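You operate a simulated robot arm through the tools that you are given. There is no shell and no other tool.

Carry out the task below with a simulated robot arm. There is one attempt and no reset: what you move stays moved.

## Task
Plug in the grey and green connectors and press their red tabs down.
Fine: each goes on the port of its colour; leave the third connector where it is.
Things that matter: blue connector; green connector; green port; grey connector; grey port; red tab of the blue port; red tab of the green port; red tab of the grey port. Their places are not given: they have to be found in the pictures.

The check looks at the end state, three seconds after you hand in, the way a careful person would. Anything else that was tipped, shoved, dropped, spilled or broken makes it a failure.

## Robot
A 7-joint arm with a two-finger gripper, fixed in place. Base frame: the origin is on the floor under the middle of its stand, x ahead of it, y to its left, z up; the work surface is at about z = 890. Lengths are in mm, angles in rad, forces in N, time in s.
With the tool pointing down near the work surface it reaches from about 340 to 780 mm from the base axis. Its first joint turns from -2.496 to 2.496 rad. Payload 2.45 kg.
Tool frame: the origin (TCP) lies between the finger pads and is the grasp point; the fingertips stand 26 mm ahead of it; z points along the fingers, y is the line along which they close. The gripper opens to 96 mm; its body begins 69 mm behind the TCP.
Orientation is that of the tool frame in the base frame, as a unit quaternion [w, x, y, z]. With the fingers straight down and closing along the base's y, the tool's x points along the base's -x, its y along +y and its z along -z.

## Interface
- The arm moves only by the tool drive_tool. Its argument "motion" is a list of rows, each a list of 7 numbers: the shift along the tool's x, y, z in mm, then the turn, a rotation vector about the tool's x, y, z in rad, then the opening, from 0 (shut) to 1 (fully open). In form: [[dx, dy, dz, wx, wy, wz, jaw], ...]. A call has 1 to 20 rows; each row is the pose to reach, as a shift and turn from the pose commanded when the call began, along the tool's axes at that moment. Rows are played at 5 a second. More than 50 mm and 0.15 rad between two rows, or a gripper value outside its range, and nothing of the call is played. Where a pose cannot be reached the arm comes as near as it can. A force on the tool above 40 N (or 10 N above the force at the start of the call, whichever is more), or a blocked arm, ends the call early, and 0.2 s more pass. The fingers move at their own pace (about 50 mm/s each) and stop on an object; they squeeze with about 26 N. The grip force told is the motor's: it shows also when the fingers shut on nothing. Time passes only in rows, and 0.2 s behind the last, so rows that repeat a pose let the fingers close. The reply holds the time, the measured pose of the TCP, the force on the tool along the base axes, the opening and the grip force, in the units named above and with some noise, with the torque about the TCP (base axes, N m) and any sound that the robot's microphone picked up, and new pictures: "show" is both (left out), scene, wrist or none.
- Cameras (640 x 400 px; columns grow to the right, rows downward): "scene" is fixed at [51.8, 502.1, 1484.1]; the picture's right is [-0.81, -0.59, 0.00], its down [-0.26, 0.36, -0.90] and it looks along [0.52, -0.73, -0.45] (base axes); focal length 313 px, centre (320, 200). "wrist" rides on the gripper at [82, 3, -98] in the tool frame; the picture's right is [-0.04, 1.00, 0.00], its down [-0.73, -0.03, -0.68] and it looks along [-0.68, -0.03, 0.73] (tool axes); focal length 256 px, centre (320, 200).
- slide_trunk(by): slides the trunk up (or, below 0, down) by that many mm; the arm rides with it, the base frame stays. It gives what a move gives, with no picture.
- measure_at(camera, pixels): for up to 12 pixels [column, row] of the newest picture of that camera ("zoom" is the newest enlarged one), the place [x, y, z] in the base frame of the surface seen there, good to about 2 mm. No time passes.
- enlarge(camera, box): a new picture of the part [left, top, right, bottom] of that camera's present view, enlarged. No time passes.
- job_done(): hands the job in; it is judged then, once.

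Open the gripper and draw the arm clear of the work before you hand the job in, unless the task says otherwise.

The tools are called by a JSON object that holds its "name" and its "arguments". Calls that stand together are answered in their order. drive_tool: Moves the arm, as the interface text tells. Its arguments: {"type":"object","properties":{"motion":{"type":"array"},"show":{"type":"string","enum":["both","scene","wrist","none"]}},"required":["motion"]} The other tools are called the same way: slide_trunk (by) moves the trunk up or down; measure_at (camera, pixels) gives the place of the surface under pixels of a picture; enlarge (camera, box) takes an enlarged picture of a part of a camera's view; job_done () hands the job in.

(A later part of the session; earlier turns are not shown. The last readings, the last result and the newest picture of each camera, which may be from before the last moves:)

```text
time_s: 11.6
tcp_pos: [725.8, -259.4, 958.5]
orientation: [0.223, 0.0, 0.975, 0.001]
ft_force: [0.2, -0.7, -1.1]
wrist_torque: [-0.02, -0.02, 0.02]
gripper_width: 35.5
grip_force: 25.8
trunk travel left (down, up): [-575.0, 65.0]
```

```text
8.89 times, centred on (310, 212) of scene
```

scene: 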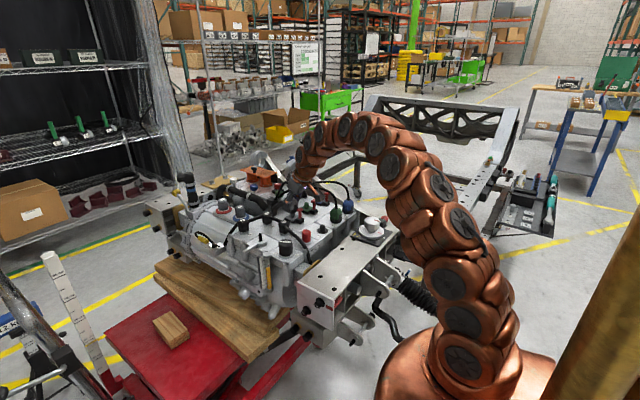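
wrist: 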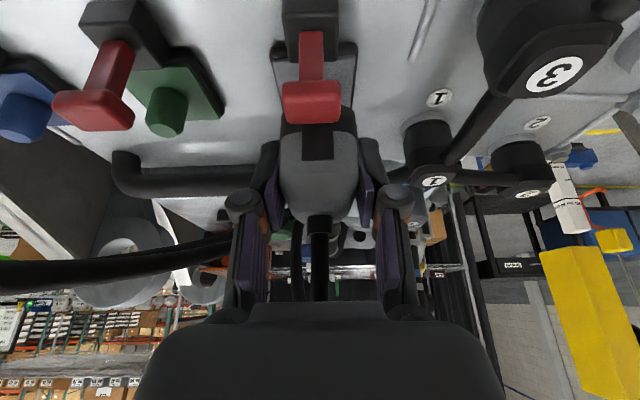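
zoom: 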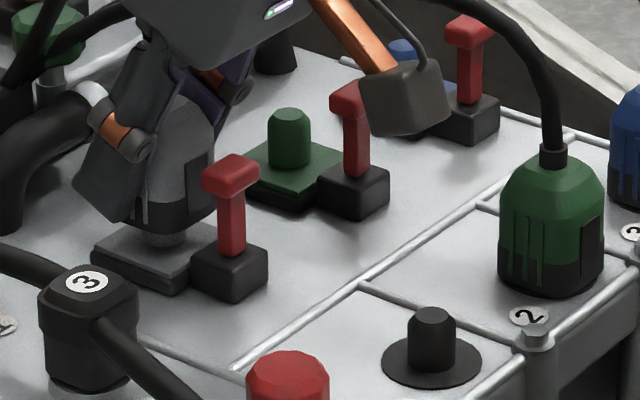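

No force: the post has entered the socket (bottom ~8 mm below post top). I continue down slowly to seat it.

{"name": "drive_tool", "arguments": {"motion": [[1.3, 0.2, 2.7, 0, 0, 0, 0.2], [2.6, 0.2, 5.4, 0, 0, 0, 0.2], [3.9, 0.2, 8.1, 0, 0, 0, 0.2], [4.8, 0.2, 9.9, 0, 0, 0, 0.2], [5.7, 0.2, 11.7, 0, 0, 0, 0.2], [6.1, 0.2, 12.6, 0, 0, 0, 0.2]], "show": "none"}}

{"name": "enlarge", "arguments": {"camera": "scene", "box": [280, 190, 340, 235]}}

```text
time_s: 13.0
tcp_pos: [725.9, -260.5, 946.5]
orientation: [0.226, 0.0, 0.974, -0.001]
ft_force: [0.0, -0.4, 21.3]
wrist_torque: [-0.01, 0.0, 0.01]
gripper_width: 35.7
grip_force: 26.5
trunk travel left (down, up): [-575.0, 65.0]
```

```text
8.89 times, centred on (310, 212) of scene
```

zoom: 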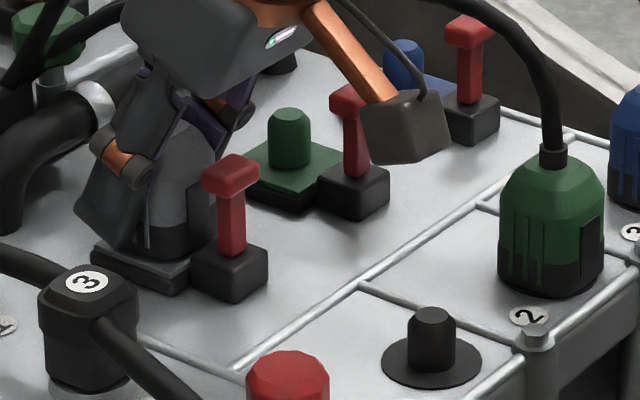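

Contact with 21 N at z=946.5 — near the seated height, but no click yet. I press a little further in 1 mm steps.

{"name": "drive_tool", "arguments": {"motion": [[0.4, 0.4, 0.9, 0, 0, 0, 0.2], [0.9, 0.8, 1.8, 0, 0, 0, 0.2], [1.3, 1.0, 2.7, 0, 0, 0, 0.2], [1.3, 1.0, 2.7, 0, 0, 0, 0.2]], "show": "both"}}

{"name": "enlarge", "arguments": {"camera": "scene", "box": [280, 190, 340, 235]}}

{"name": "enlarge", "arguments": {"camera": "wrist", "box": [250, 40, 390, 180]}}

```text
time_s: 14.0
tcp_pos: [726.1, -259.8, 941.2]
orientation: [0.225, 0.001, 0.974, 0.001]
ft_force: [6.5, -7.2, 20.5]
wrist_torque: [-0.19, -0.11, -0.02]
gripper_width: 35.3
grip_force: 26.2
trunk travel left (down, up): [-575.0, 65.0]
```

scene: 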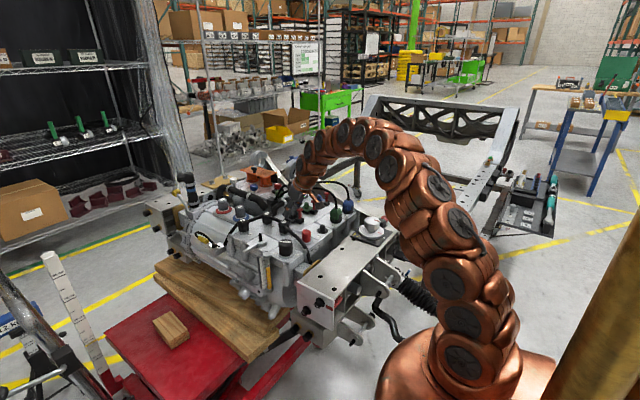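
wrist: 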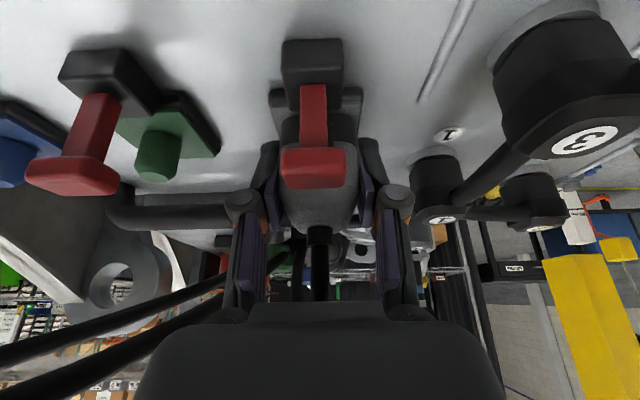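

```text
8.89 times, centred on (310, 212) of scene
```

zoom: 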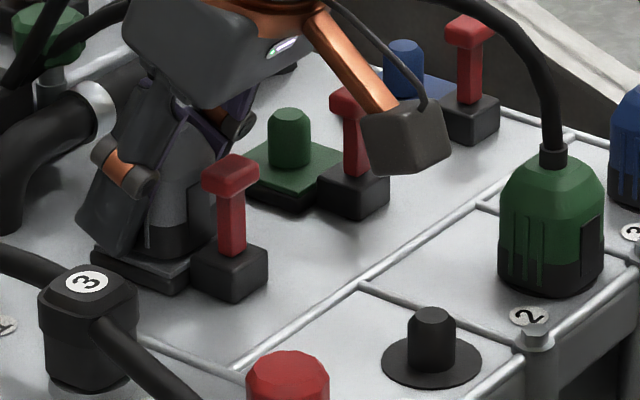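

```text
2.86 times, centred on (320, 110) of wrist
```

zoom: 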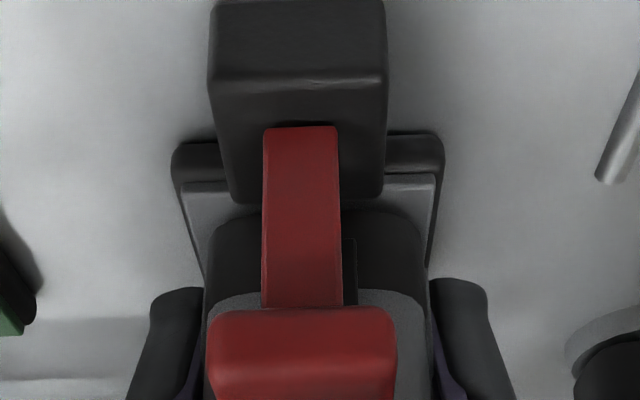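

The z dropped suddenly to 941.2 while the force stayed ~20 N, so it snapped down onto the plate. I open the fingers in place to release and look.

{"name": "drive_tool", "arguments": {"motion": [[0, 0, 0, 0, 0, 0, 0.4], [0, 0, 0, 0, 0, 0, 0.5], [0, 0, 0, 0, 0, 0, 0.6], [0, 0, 0, 0, 0, 0, 0.6]], "show": "wrist"}}

{"name": "enlarge", "arguments": {"camera": "scene", "box": [280, 190, 340, 235]}}

{"name": "enlarge", "arguments": {"camera": "wrist", "box": [230, 20, 410, 220]}}

```text
time_s: 15.0
tcp_pos: [726.1, -258.4, 940.7]
orientation: [0.224, 0.0, 0.975, 0.0]
ft_force: [-0.7, 0.2, 0.3]
wrist_torque: [-0.01, 0.01, 0.01]
gripper_width: 57.7
grip_force: 0.1
trunk travel left (down, up): [-575.0, 65.0]
```

wrist: 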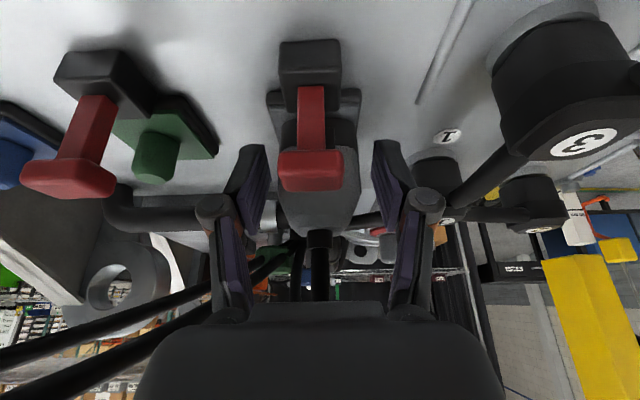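

```text
8.89 times, centred on (310, 212) of scene
```

zoom: 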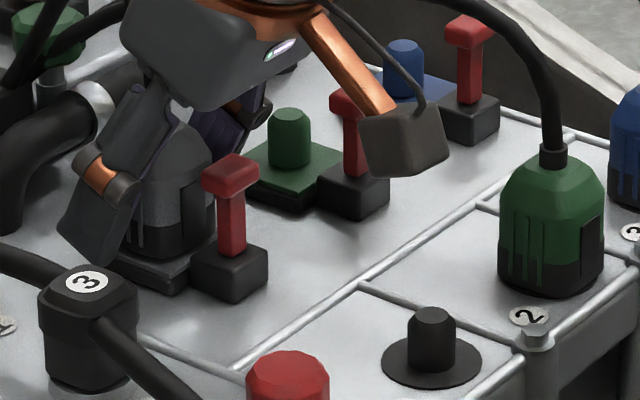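

```text
2.00 times, centred on (320, 120) of wrist
```

zoom: 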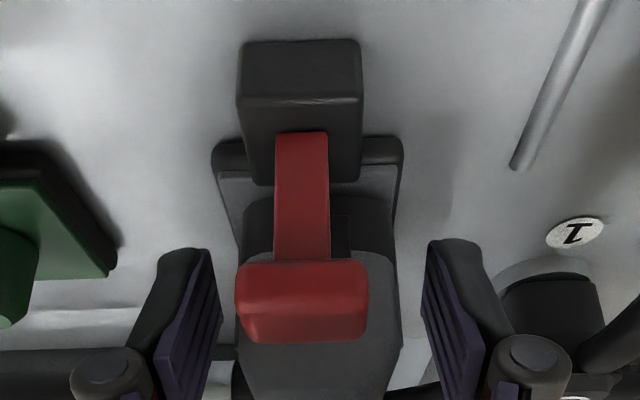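

Released cleanly with the grey connector sitting on its plate. I narrow the jaw slightly and retreat straight up.

{"name": "drive_tool", "arguments": {"motion": [[-6.5, 0, -13.5, 0, 0, 0, 0.52], [-17.5, 0, -36, 0, 0, 0, 0.52], [-30.6, 0, -63, 0, 0, 0, 0.52], [-43.7, 0, -90, 0, 0, 0, 0.52]], "show": "both"}}

{"name": "enlarge", "arguments": {"camera": "scene", "box": [265, 170, 345, 235]}}

{"name": "enlarge", "arguments": {"camera": "wrist", "box": [230, 0, 410, 200]}}

```text
time_s: 16.0
tcp_pos: [725.5, -259.0, 1040.7]
orientation: [0.223, 0.0, 0.975, 0.0]
ft_force: [0.0, -1.1, -0.1]
wrist_torque: [-0.01, 0.0, -0.01]
gripper_width: 50.0
grip_force: 0.0
trunk travel left (down, up): [-575.0, 65.0]
```

scene: 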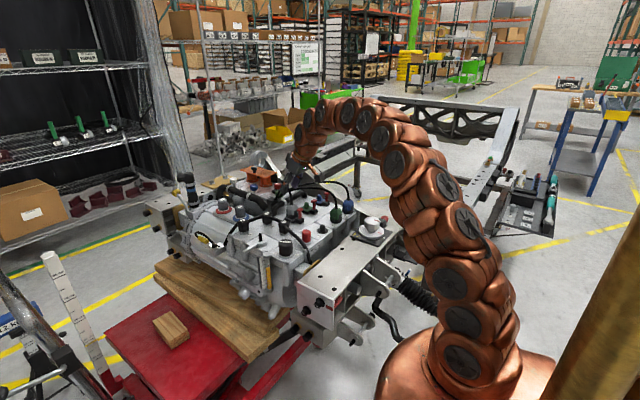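
wrist: 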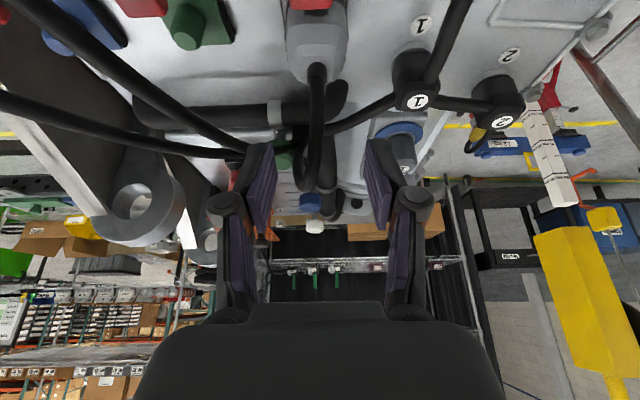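

```text
6.15 times, centred on (305, 202) of scene
```

zoom: 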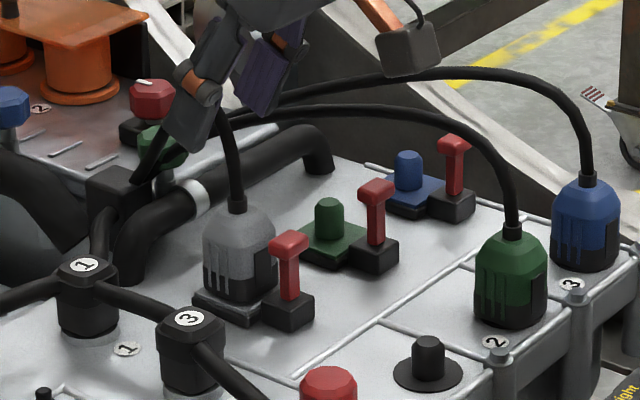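

```text
2.00 times, centred on (320, 100) of wrist
```

zoom: 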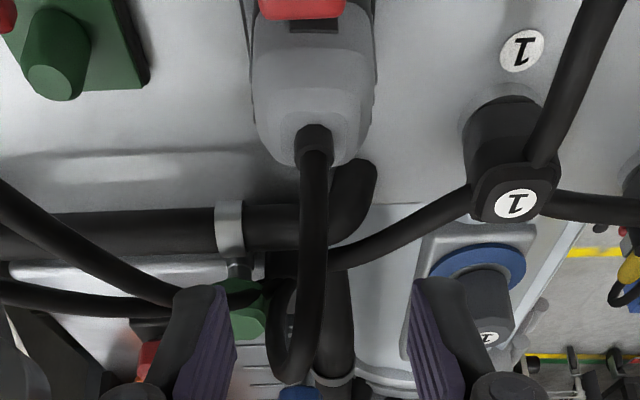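

The grey connector stands on its port. I enlarge it and the tab, and measure the seating height and the lever geometry.

{"name": "enlarge", "arguments": {"camera": "scene", "box": [290, 200, 320, 225]}}

{"name": "measure_at", "arguments": {"camera": "zoom", "pixels": [[175, 20], [175, 35], [110, 180], [160, 190], [130, 240], [230, 160], [90, 280], [180, 310], [340, 120], [390, 110], [360, 190], [370, 290]]}}

```text
16.00 times, centred on (305, 212) of scene
```

zoom: 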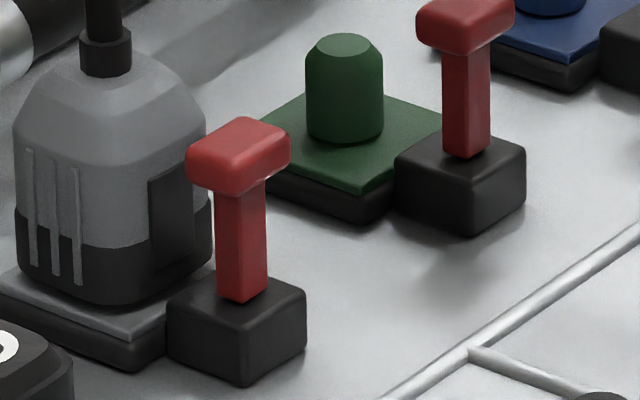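

```text
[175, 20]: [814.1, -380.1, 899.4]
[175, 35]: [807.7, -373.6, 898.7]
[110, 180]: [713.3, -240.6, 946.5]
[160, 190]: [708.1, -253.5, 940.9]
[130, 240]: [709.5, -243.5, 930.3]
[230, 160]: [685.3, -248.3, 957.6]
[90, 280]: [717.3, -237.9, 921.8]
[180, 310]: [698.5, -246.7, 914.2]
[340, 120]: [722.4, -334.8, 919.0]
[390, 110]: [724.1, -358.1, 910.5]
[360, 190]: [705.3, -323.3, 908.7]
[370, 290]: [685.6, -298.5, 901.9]
```

The connector's base is flush on the port plate. Next I stand the tool upright, close the fingers, and move above the grey tab's head at about (683, -258, 957).

{"name": "drive_tool", "arguments": {"motion": [[8.5, 0.2, -10, 0, 0.11, 0, 0.52], [17, 0.4, -17, 0, 0.22, 0, 0.4], [25.5, 0.5, -23, 0, 0.335, 0, 0.2], [33.9, 0.7, -27.6, 0, 0.45, 0, 0], [33.9, 0.7, -27.6, 0, 0.45, 0, 0], [33.9, 0.7, -27.6, 0, 0.45, 0, 0]], "show": "both"}}

{"name": "enlarge", "arguments": {"camera": "scene", "box": [265, 170, 345, 235]}}

{"name": "enlarge", "arguments": {"camera": "wrist", "box": [230, 60, 410, 230]}}

```text
time_s: 17.4
tcp_pos: [682.7, -257.3, 1050.6]
orientation: [0.0, 0.0, 1.0, 0.0]
ft_force: [0.2, -0.2, 0.7]
wrist_torque: [0.0, -0.04, 0.02]
gripper_width: 0.0
grip_force: 26.0
trunk travel left (down, up): [-575.0, 65.0]
```

scene: 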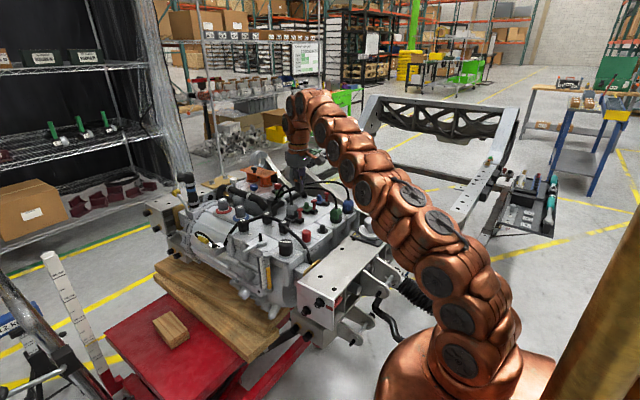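
wrist: 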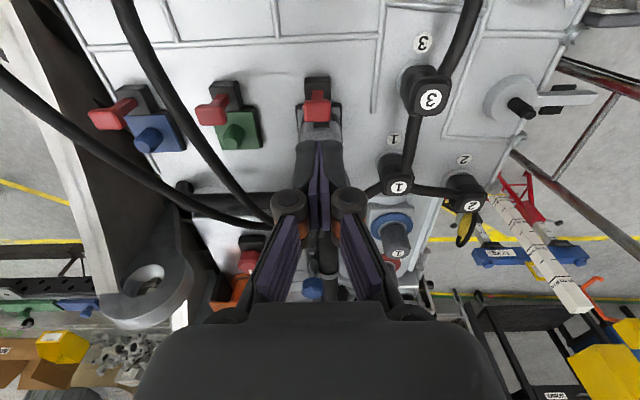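

```text
6.15 times, centred on (305, 202) of scene
```

zoom: 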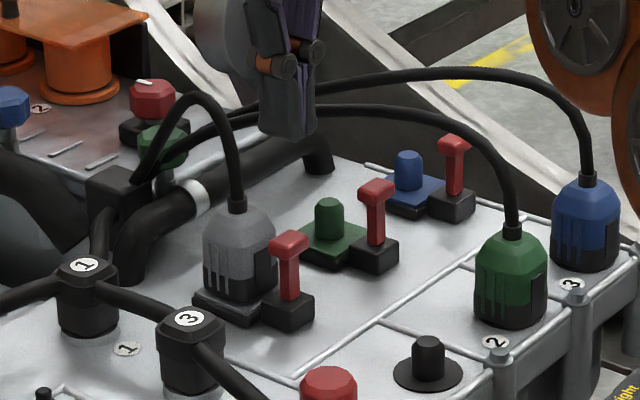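

```text
2.35 times, centred on (320, 145) of wrist
```

zoom: 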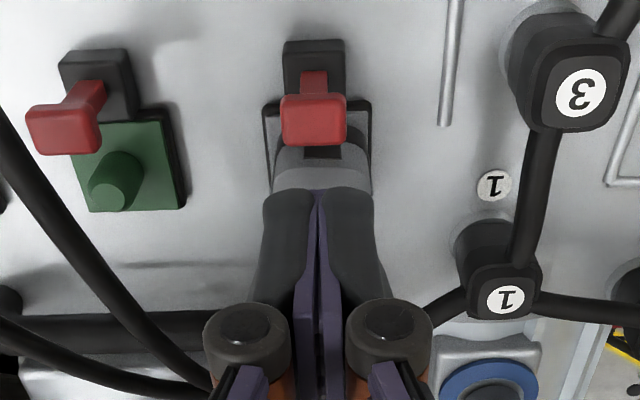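

The tool is upright and shut above the tab. I measure the red head's corners to aim the press.

{"name": "measure_at", "arguments": {"camera": "zoom", "pixels": [[315, 120], [288, 120], [342, 120], [315, 100], [315, 140], [313, 85], [313, 60], [313, 168], [315, 155]]}}

```text
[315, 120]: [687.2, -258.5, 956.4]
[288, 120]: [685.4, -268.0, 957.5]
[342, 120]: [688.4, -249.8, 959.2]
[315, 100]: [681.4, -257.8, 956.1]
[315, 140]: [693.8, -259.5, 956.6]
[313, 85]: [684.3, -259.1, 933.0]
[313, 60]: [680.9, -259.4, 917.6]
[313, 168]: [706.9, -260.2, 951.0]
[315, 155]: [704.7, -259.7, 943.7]
```

Head centre ≈ (687, -259, 957). I move over it and down to ~6 mm above the head.

{"name": "drive_tool", "arguments": {"motion": [[-4.3, -1.5, 20, 0, 0, 0, 0], [-4.3, -1.5, 40, 0, 0, 0, 0], [-4.3, -1.5, 60, 0, 0, 0, 0]], "show": "wrist"}}

{"name": "enlarge", "arguments": {"camera": "scene", "box": [275, 180, 335, 230]}}

{"name": "enlarge", "arguments": {"camera": "wrist", "box": [250, 60, 390, 220]}}

```text
time_s: 18.2
tcp_pos: [687.1, -259.7, 990.5]
orientation: [0.0, 0.0, 1.0, 0.0]
ft_force: [-0.5, 0.1, -0.5]
wrist_torque: [0.01, 0.0, -0.02]
gripper_width: 0.1
grip_force: 26.0
trunk travel left (down, up): [-575.0, 65.0]
```

wrist: 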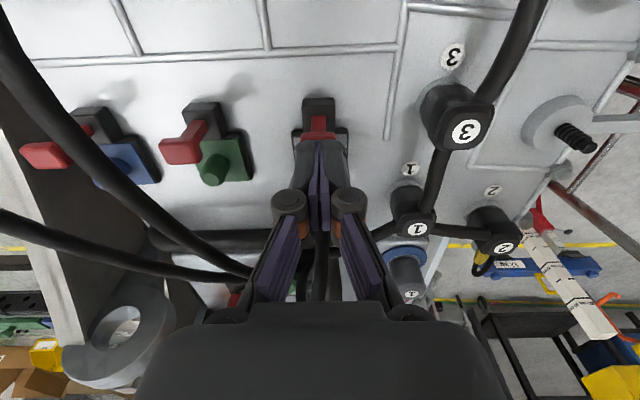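

```text
8.00 times, centred on (305, 205) of scene
```

zoom: 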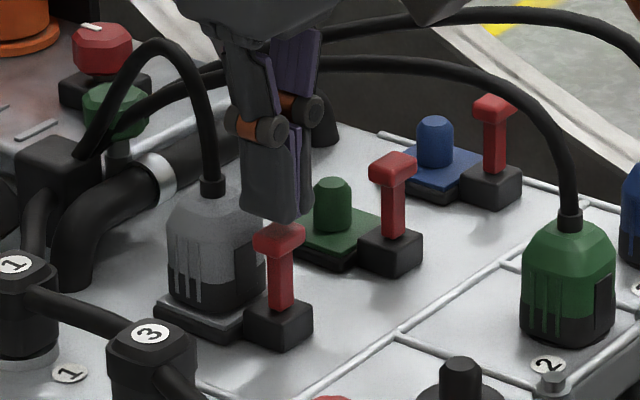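

```text
2.50 times, centred on (320, 140) of wrist
```

zoom: 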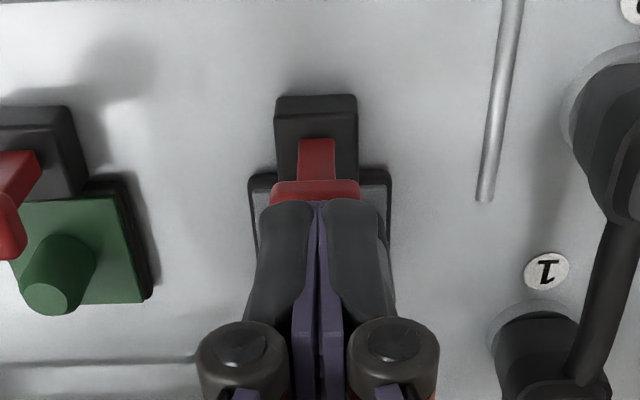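

Fingertips are right above the red head. I press down in 2–3 mm steps, the force limit protecting against overload.

{"name": "drive_tool", "arguments": {"motion": [[0, 0.3, 3, 0, 0, 0, 0], [0, 0.3, 6, 0, 0, 0, 0], [0, 0.3, 8, 0, 0, 0, 0], [0, 0.3, 10, 0, 0, 0, 0], [0, 0.3, 12, 0, 0, 0, 0], [0, 0.3, 14, 0, 0, 0, 0], [0, 0.3, 16, 0, 0, 0, 0]], "show": "wrist"}}

{"name": "enlarge", "arguments": {"camera": "scene", "box": [275, 180, 335, 230]}}

```text
time_s: 19.8
tcp_pos: [688.3, -259.5, 974.5]
orientation: [0.0, 0.001, 1.0, 0.0]
ft_force: [0.4, -0.3, -0.4]
wrist_torque: [-0.01, 0.02, 0.0]
gripper_width: 6.0
grip_force: 28.7
trunk travel left (down, up): [-575.0, 65.0]
```

wrist: 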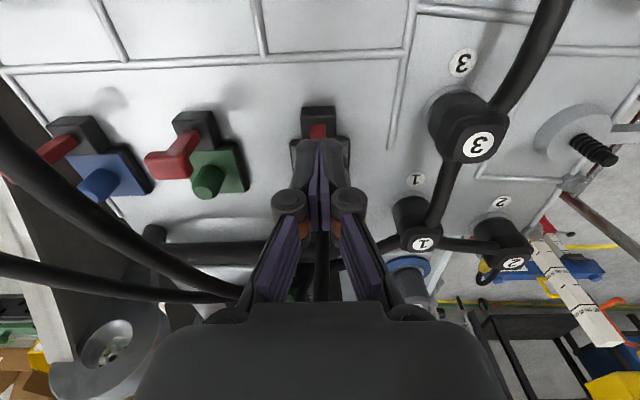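

```text
8.00 times, centred on (305, 205) of scene
```

zoom: 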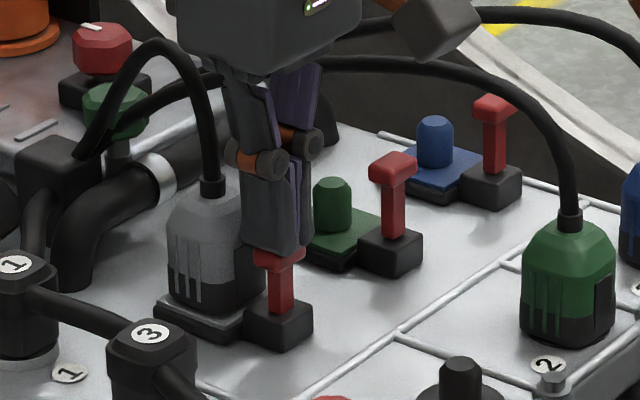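

The reading shows the jaw forced open to 6 mm with near zero vertical force. I zoom in closely to see what the tab is doing.

{"name": "enlarge", "arguments": {"camera": "scene", "box": [292, 198, 322, 226]}}

{"name": "enlarge", "arguments": {"camera": "wrist", "box": [280, 90, 360, 170]}}

```text
14.29 times, centred on (307, 212) of scene
```

zoom: 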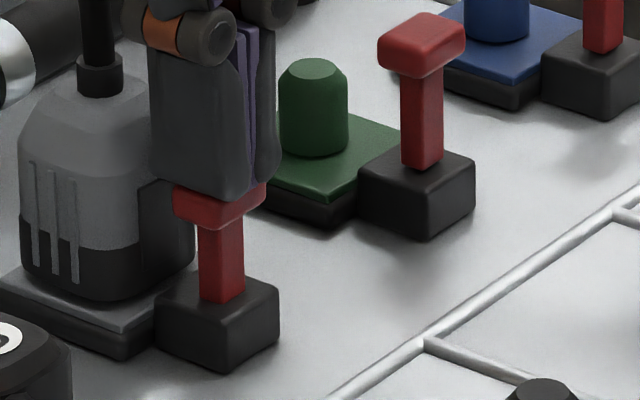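

```text
5.00 times, centred on (320, 130) of wrist
```

zoom: 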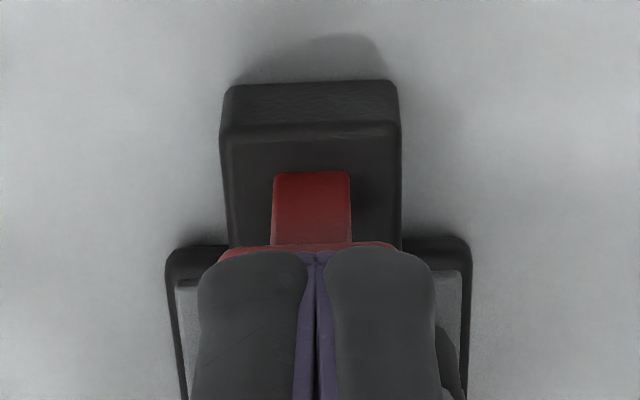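

The tab is a plunger: its head has gone down ~8 mm and holds. I keep pressing in 2 mm steps to find its end stop.

{"name": "drive_tool", "arguments": {"motion": [[0, 0, 2, 0, 0, 0, 0], [0, 0, 4, 0, 0, 0, 0], [0, 0, 6, 0, 0, 0, 0], [0, 0, 8, 0, 0, 0, 0]], "show": "none"}}

{"name": "enlarge", "arguments": {"camera": "scene", "box": [292, 198, 322, 226]}}

```text
time_s: 20.8
tcp_pos: [688.0, -258.8, 968.8]
orientation: [0.001, 0.0, 1.0, 0.0]
ft_force: [2.8, -1.3, 19.9]
wrist_torque: [-0.01, -0.04, 0.01]
gripper_width: 5.9
grip_force: 28.4
trunk travel left (down, up): [-575.0, 65.0]
```

```text
14.29 times, centred on (307, 212) of scene
```

zoom: 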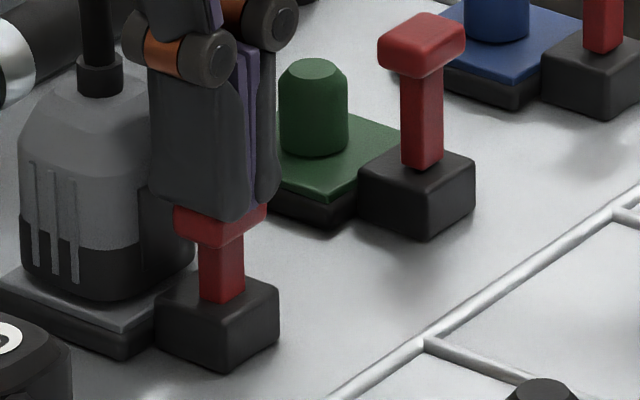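

The tab has moved ~14 mm and the resistance is now 20 N. I press on further to learn whether this is the stop.

{"name": "drive_tool", "arguments": {"motion": [[0, 0, 1, 0, 0, 0, 0], [0, 0, 2, 0, 0, 0, 0], [0, 0, 3, 0, 0, 0, 0], [0, 0, 3, 0, 0, 0, 0]], "show": "none"}}

{"name": "enlarge", "arguments": {"camera": "scene", "box": [292, 198, 322, 226]}}

```text
time_s: 21.8
tcp_pos: [687.0, -257.1, 965.6]
orientation: [0.001, 0.0, 1.0, -0.001]
ft_force: [10.0, -4.0, 36.8]
wrist_torque: [-0.05, -0.19, 0.02]
gripper_width: 6.0
grip_force: 28.5
trunk travel left (down, up): [-575.0, 65.0]
```

```text
14.29 times, centred on (307, 212) of scene
```

zoom: 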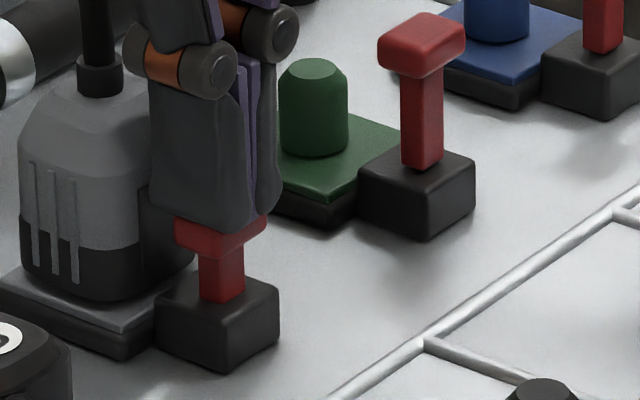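

At 37 N the tab has gone ~17 mm. I back off 12 mm to see whether it stays down.

{"name": "drive_tool", "arguments": {"motion": [[0, 0, -4, 0, 0, 0, 0], [0, 0, -8, 0, 0, 0, 0], [0, 0, -14, 0, 0, 0, 0]], "show": "wrist"}}

{"name": "enlarge", "arguments": {"camera": "scene", "box": [292, 198, 322, 226]}}

```text
time_s: 22.6
tcp_pos: [686.3, -258.3, 974.8]
orientation: [-0.002, -0.001, 1.0, 0.001]
ft_force: [0.3, -0.2, 0.1]
wrist_torque: [-0.02, -0.01, 0.0]
gripper_width: 0.0
grip_force: 28.2
trunk travel left (down, up): [-575.0, 65.0]
```

wrist: 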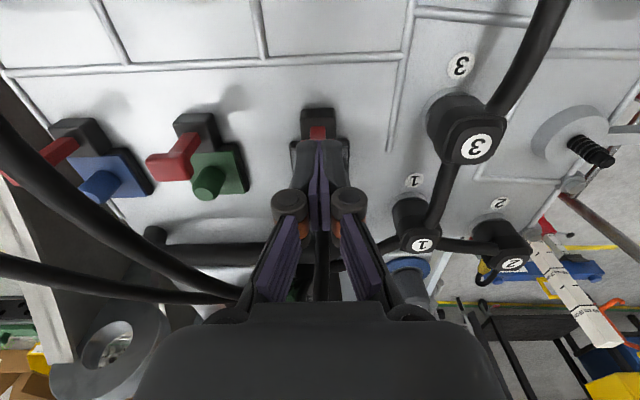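

```text
14.29 times, centred on (307, 212) of scene
```

zoom: 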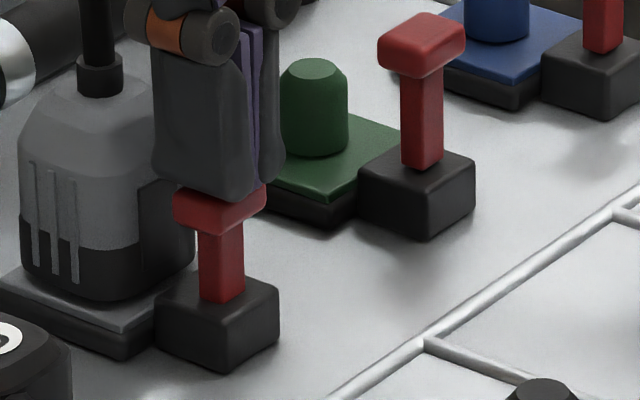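

The head seems to have risen somewhat with the fingers. I raise 15 mm more to see where the tab settles on its own.

{"name": "drive_tool", "arguments": {"motion": [[0, 0, -8, 0, 0, 0, 0], [0, 0, -16, 0, 0, 0, 0], [0, 0, -20, 0, 0, 0, 0]], "show": "none"}}

{"name": "enlarge", "arguments": {"camera": "scene", "box": [292, 198, 322, 226]}}

{"name": "measure_at", "arguments": {"camera": "zoom", "pixels": [[222, 188], [200, 190], [245, 195], [222, 205], [222, 212], [222, 280], [220, 298], [220, 290], [415, 30], [420, 120], [422, 165], [100, 75]]}}

```text
time_s: 23.4
tcp_pos: [687.8, -259.0, 997.3]
orientation: [0.001, 0.001, 1.0, 0.0]
ft_force: [0.2, -0.1, 0.1]
wrist_torque: [-0.02, 0.01, -0.01]
gripper_width: 0.0
grip_force: 28.7
trunk travel left (down, up): [-575.0, 65.0]
```

```text
14.29 times, centred on (307, 212) of scene
```

zoom: 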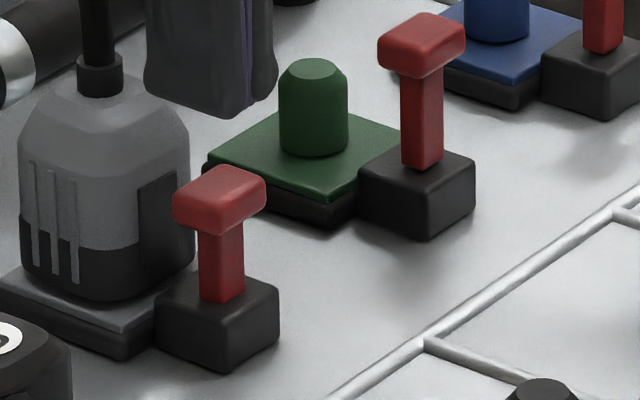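

```text
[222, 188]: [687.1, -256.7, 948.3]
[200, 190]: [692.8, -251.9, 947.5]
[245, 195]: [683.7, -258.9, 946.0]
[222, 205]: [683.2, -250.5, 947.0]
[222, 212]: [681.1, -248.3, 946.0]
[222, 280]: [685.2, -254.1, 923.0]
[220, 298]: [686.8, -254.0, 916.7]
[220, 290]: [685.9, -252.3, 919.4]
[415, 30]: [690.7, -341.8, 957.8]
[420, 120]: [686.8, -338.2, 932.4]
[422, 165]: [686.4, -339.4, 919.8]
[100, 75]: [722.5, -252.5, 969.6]
```

The tab rests at head z≈948 (9 mm lower than before) after the press. I zoom in on the grey connector's base for any gap to the plate and compare heights with the parked green one.

{"name": "enlarge", "arguments": {"camera": "scene", "box": [290, 205, 314, 225]}}

{"name": "measure_at", "arguments": {"camera": "zoom", "pixels": [[130, 90], [130, 110], [80, 190], [80, 170], [80, 205], [80, 280], [140, 300], [190, 190], [220, 120], [120, 325], [60, 310], [170, 290]]}}

{"name": "enlarge", "arguments": {"camera": "scene", "box": [324, 205, 348, 225]}}

```text
16.00 times, centred on (302, 215) of scene
```

zoom: 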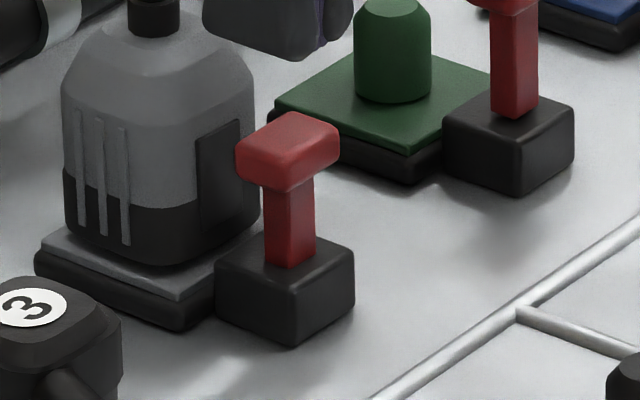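

```text
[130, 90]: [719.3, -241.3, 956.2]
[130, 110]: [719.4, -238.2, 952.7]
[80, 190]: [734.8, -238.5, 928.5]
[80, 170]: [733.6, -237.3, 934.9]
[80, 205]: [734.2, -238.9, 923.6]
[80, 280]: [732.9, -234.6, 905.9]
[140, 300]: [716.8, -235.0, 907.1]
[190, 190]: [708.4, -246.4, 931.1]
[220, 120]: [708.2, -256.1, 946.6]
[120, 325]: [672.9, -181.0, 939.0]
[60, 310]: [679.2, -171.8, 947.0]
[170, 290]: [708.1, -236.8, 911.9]
```

```text
16.00 times, centred on (336, 215) of scene
```

zoom: 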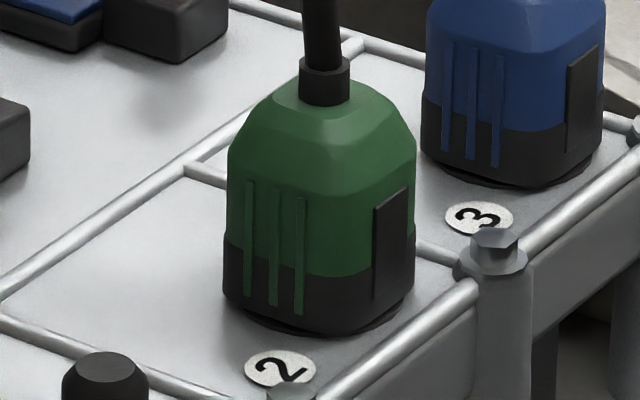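

The base shows its full black band above the plate. I measure the same features (boundary, ribs, collar) on the green one, then on the grey one, for a height comparison.

{"name": "measure_at", "arguments": {"camera": "zoom", "pixels": [[260, 262], [290, 270], [250, 186], [275, 190], [325, 80], [325, 100], [395, 200], [330, 325], [390, 300], [240, 250]]}}

{"name": "enlarge", "arguments": {"camera": "scene", "box": [288, 195, 312, 215]}}

```text
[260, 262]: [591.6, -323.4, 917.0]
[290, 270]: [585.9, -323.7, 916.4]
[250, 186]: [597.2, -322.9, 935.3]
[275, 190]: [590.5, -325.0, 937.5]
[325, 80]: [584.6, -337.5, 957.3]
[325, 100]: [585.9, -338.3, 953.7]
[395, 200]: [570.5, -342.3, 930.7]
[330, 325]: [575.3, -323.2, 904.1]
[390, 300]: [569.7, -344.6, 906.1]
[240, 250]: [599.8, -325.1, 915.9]
```

```text
16.00 times, centred on (300, 205) of scene
```

zoom: 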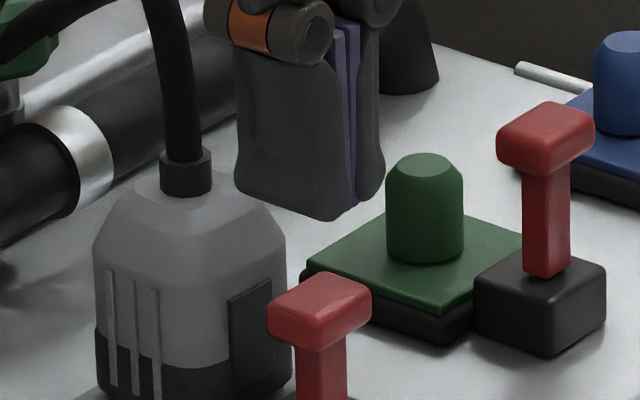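

Now the same features on the grey connector.

{"name": "measure_at", "arguments": {"camera": "zoom", "pixels": [[121, 354], [146, 362], [110, 273], [132, 281], [186, 172], [186, 192], [255, 300], [100, 340], [245, 350]]}}

```text
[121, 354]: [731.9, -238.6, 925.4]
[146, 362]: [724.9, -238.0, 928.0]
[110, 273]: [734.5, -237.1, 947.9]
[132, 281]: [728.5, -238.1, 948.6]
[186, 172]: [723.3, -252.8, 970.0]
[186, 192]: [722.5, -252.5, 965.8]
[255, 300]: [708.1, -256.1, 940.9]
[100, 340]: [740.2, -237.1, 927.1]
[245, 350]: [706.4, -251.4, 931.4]
```

Height difference averages ≈11.4 mm versus ≈9–11.5 expected. I zoom very close at the base-to-plate seam to look for a gap.

{"name": "enlarge", "arguments": {"camera": "scene", "box": [291, 212, 307, 224]}}

{"name": "enlarge", "arguments": {"camera": "scene", "box": [327, 214, 343, 226]}}

```text
16.00 times, centred on (299, 218) of scene
```

zoom: 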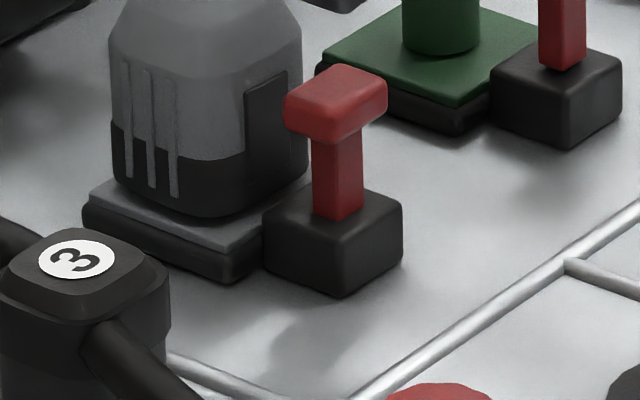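

```text
16.00 times, centred on (335, 220) of scene
```

zoom: 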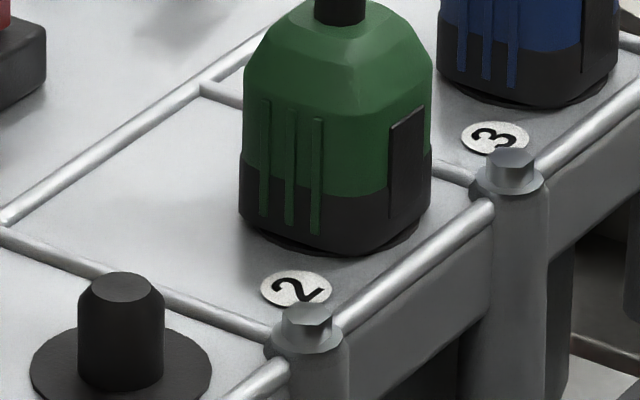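

No visible gap at the seam. The jaw had been wedged to 6 mm during the press, so the fingers may have pinched the head and pulled it back up; I repeat the press with the jaw held slightly open (≈8 mm) so it cannot pinch.

{"name": "drive_tool", "arguments": {"motion": [[0, 0, 5, 0, 0, 0, 0.08], [0, 0, 12, 0, 0, 0, 0.08], [0, 0, 18, 0, 0, 0, 0.08], [0, 0, 21, 0, 0, 0, 0.08], [0, 0, 23, 0, 0, 0, 0.08], [0, 0, 25, 0, 0, 0, 0.08]], "show": "none"}}

{"name": "enlarge", "arguments": {"camera": "scene", "box": [292, 198, 322, 226]}}

```text
time_s: 24.8
tcp_pos: [689.3, -258.9, 973.2]
orientation: [0.0, 0.0, 1.0, 0.0]
ft_force: [0.7, 0.1, 2.4]
wrist_torque: [0.03, -0.01, 0.02]
gripper_width: 7.7
grip_force: 0.1
trunk travel left (down, up): [-575.0, 65.0]
```

```text
14.29 times, centred on (307, 212) of scene
```

zoom: 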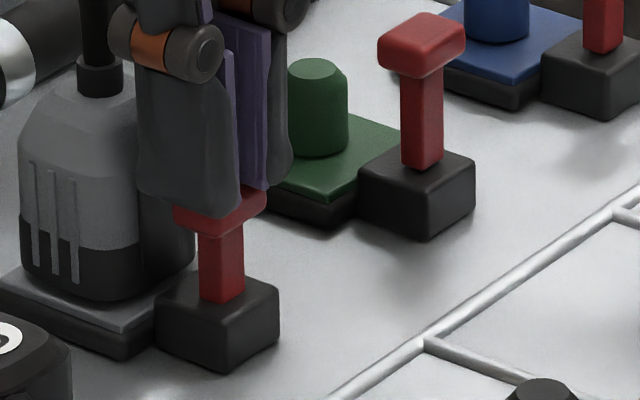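

Contact at tip z≈947 with 2.4 N. I continue pressing 5 mm more with the jaw held at 8 mm.

{"name": "drive_tool", "arguments": {"motion": [[0, 0, 1, 0, 0, 0, 0.08], [0, 0, 2, 0, 0, 0, 0.08], [0, 0, 3, 0, 0, 0, 0.08], [0, 0, 4, 0, 0, 0, 0.08], [0, 0, 5, 0, 0, 0, 0.08], [0, 0, 5, 0, 0, 0, 0.08]], "show": "none"}}

{"name": "enlarge", "arguments": {"camera": "scene", "box": [292, 198, 322, 226]}}

```text
time_s: 26.2
tcp_pos: [687.0, -259.7, 969.9]
orientation: [0.002, 0.0, 1.0, -0.001]
ft_force: [3.8, 0.2, 21.7]
wrist_torque: [-0.08, -0.04, -0.01]
gripper_width: 7.6
grip_force: 0.2
trunk travel left (down, up): [-575.0, 65.0]
```

```text
14.29 times, centred on (307, 212) of scene
```

zoom: 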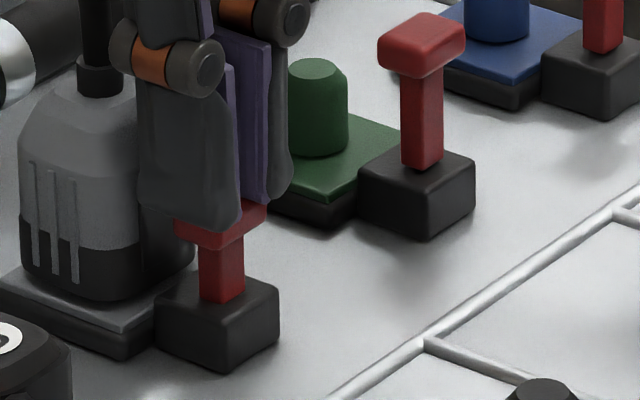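

Force 21.7 N with the head ~3.5 mm lower. I lift off to see where the tab settles without pinching.

{"name": "drive_tool", "arguments": {"motion": [[0, 0, -4, 0, 0, 0, 0.08], [0, 0, -12, 0, 0, 0, 0.08], [0, 0, -25, 0, 0, 0, 0.08]], "show": "none"}}

{"name": "enlarge", "arguments": {"camera": "scene", "box": [292, 198, 322, 226]}}

{"name": "measure_at", "arguments": {"camera": "zoom", "pixels": [[222, 188], [200, 190], [245, 188], [222, 180], [222, 195], [222, 280]]}}

```text
time_s: 27.0
tcp_pos: [687.7, -258.0, 992.0]
orientation: [-0.002, 0.0, 1.0, 0.001]
ft_force: [0.4, -0.9, 0.8]
wrist_torque: [0.01, 0.0, -0.02]
gripper_width: 7.7
grip_force: 0.0
trunk travel left (down, up): [-575.0, 65.0]
```

```text
14.29 times, centred on (307, 212) of scene
```

zoom: 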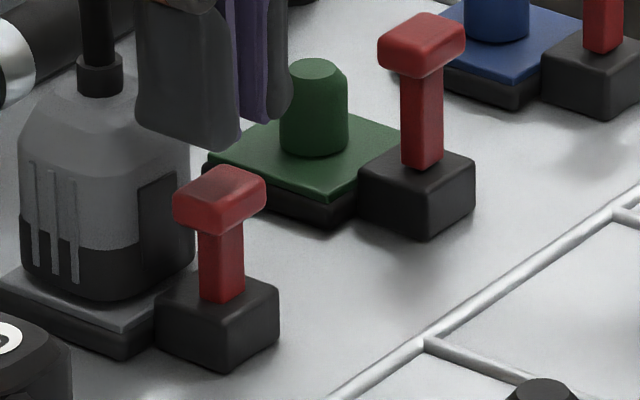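

```text
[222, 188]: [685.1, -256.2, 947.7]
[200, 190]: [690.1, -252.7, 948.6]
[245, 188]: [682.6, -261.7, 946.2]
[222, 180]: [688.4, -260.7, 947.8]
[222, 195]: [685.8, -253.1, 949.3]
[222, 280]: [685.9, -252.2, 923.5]
```

The tab settles again at z≈948, so that is its pressed position and it stays. Now I rise above the cables and go over the green connector (≈589, -344), opening and tilting on the way.

{"name": "drive_tool", "arguments": {"motion": [[0, 0, -40, 0, 0, 0, 0.08], [0, 0, -80, 0, 0, 0, 0.08], [33, -29, -80, 0, 0, 0, 0.3], [66, -57, -80, 0, -0.1, 0, 0.5], [99, -86, -80, 0, -0.22, 0, 0.65], [99, -86, -70, 0, -0.34, 0, 0.65], [99, -86, -55, 0, -0.45, 0, 0.65], [99, -86, -55, 0, -0.45, 0, 0.65]], "show": "both"}}

{"name": "enlarge", "arguments": {"camera": "wrist", "box": [230, 0, 410, 200]}}

{"name": "enlarge", "arguments": {"camera": "scene", "box": [275, 160, 375, 240]}}

```text
time_s: 28.8
tcp_pos: [589.4, -346.0, 1047.1]
orientation: [0.224, -0.001, 0.975, 0.001]
ft_force: [0.5, 0.1, 0.1]
wrist_torque: [0.02, 0.0, 0.01]
gripper_width: 62.3
grip_force: 0.1
out of reach, approached as far as the arm can: row 2
trunk travel left (down, up): [-575.0, 65.0]
```

scene: 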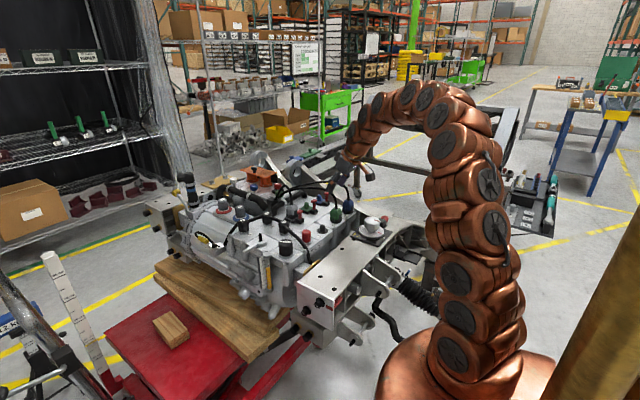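
wrist: 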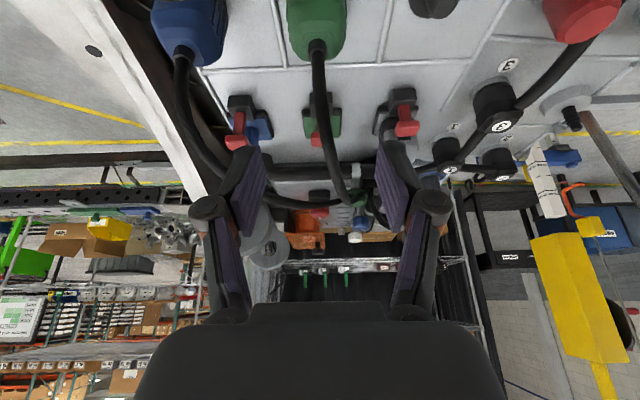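

```text
2.00 times, centred on (320, 100) of wrist
```

zoom: 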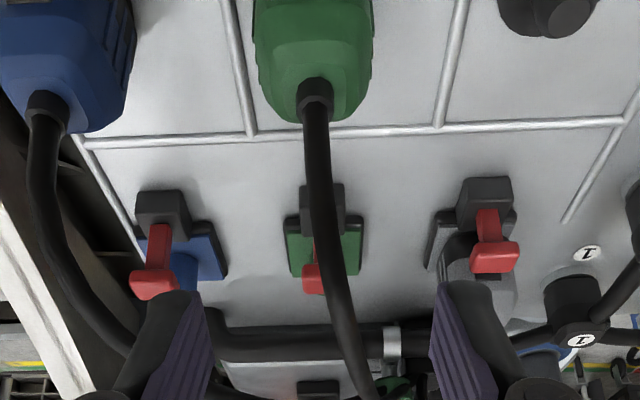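

```text
5.00 times, centred on (325, 200) of scene
```

zoom: 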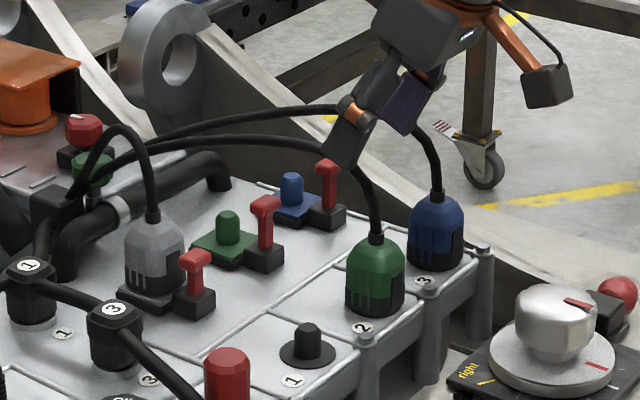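

I'm above the green connector with fingers straddling its cable (TCP y=-346). I enlarge and measure the green connector's edges to centre on it.

{"name": "enlarge", "arguments": {"camera": "wrist", "box": [270, 0, 370, 80]}}

{"name": "measure_at", "arguments": {"camera": "zoom", "pixels": [[110, 60], [390, 60], [105, 150], [393, 130], [245, 260], [250, 300], [250, 180], [270, 225], [215, 240], [300, 240], [120, 20], [385, 20]]}}

```text
5.00 times, centred on (320, 40) of wrist
```

zoom: 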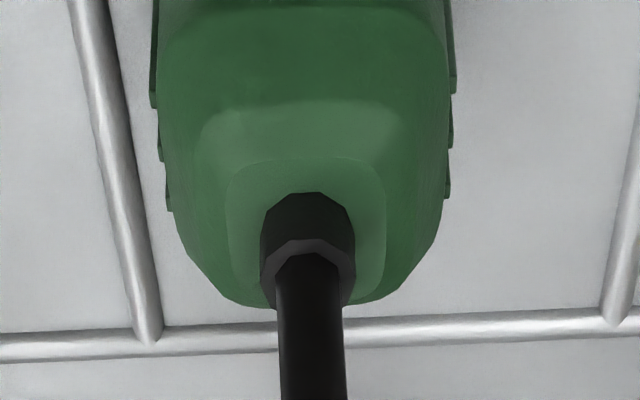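

```text
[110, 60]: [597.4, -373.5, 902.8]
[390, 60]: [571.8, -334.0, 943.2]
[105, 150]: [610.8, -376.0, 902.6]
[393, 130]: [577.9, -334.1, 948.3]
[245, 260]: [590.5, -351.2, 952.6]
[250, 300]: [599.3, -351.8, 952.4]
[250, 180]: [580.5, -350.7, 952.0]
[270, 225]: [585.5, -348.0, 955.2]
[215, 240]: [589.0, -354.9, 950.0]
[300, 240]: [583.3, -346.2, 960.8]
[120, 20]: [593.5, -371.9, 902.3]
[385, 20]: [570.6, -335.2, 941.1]
```

I re-measure at the true left/right edges of the green body and the collar.

{"name": "measure_at", "arguments": {"camera": "zoom", "pixels": [[165, 60], [445, 60], [168, 110], [443, 110], [178, 170], [438, 170], [268, 245], [348, 245], [308, 215], [308, 245], [205, 110], [405, 110]]}}

```text
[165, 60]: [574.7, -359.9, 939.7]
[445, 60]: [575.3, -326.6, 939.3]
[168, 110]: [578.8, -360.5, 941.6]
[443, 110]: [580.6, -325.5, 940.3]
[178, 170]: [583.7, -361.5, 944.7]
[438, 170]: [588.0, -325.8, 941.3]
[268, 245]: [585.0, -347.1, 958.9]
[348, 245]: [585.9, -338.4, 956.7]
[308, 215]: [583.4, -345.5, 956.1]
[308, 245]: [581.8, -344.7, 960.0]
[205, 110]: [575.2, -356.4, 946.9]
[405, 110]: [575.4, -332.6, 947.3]
```

Green centre y ≈ -343.7. I shift +2.2 mm in y and descend vertically to z≈956 first.

{"name": "drive_tool", "arguments": {"motion": [[9.5, 2.2, 19.8, 0, 0, 0, 0.65], [18.9, 2.2, 40, 0, 0, 0, 0.65], [28.4, 2.2, 60, 0, 0, 0, 0.65], [38.5, 2.2, 82, 0, 0, 0, 0.65]], "show": "both"}}

{"name": "enlarge", "arguments": {"camera": "wrist", "box": [210, 60, 430, 260]}}

{"name": "enlarge", "arguments": {"camera": "scene", "box": [295, 170, 385, 240]}}

```text
time_s: 29.8
tcp_pos: [589.4, -341.2, 956.8]
orientation: [0.223, -0.001, 0.975, 0.001]
ft_force: [0.6, -0.3, -0.1]
wrist_torque: [0.01, -0.01, 0.02]
gripper_width: 62.2
grip_force: 0.1
trunk travel left (down, up): [-575.0, 65.0]
```

scene: 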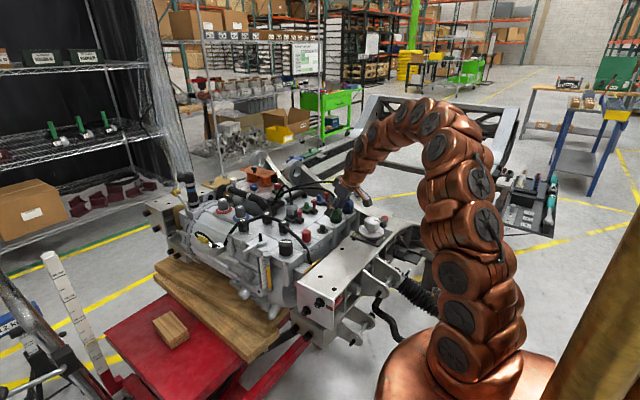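
wrist: 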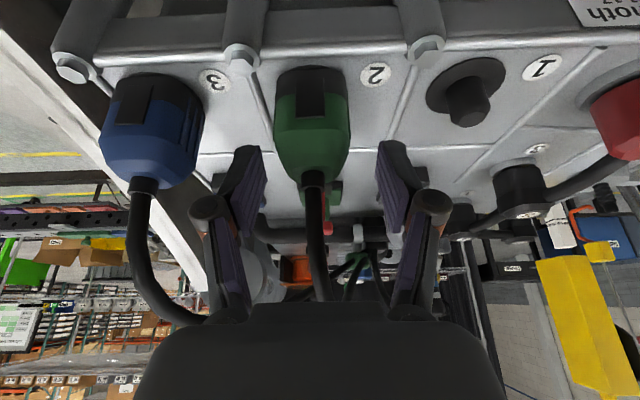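

```text
2.00 times, centred on (320, 160) of wrist
```

zoom: 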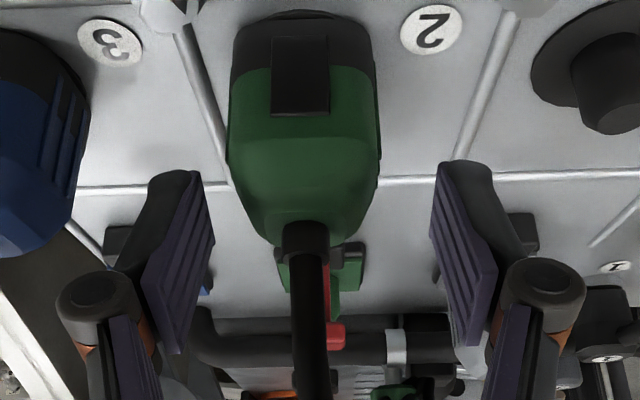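

```text
5.71 times, centred on (340, 205) of scene
```

zoom: 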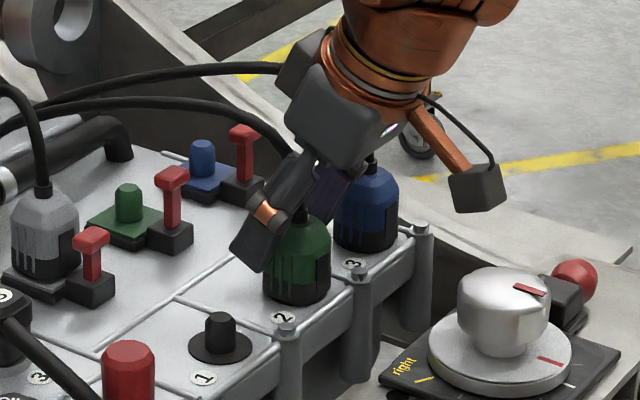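

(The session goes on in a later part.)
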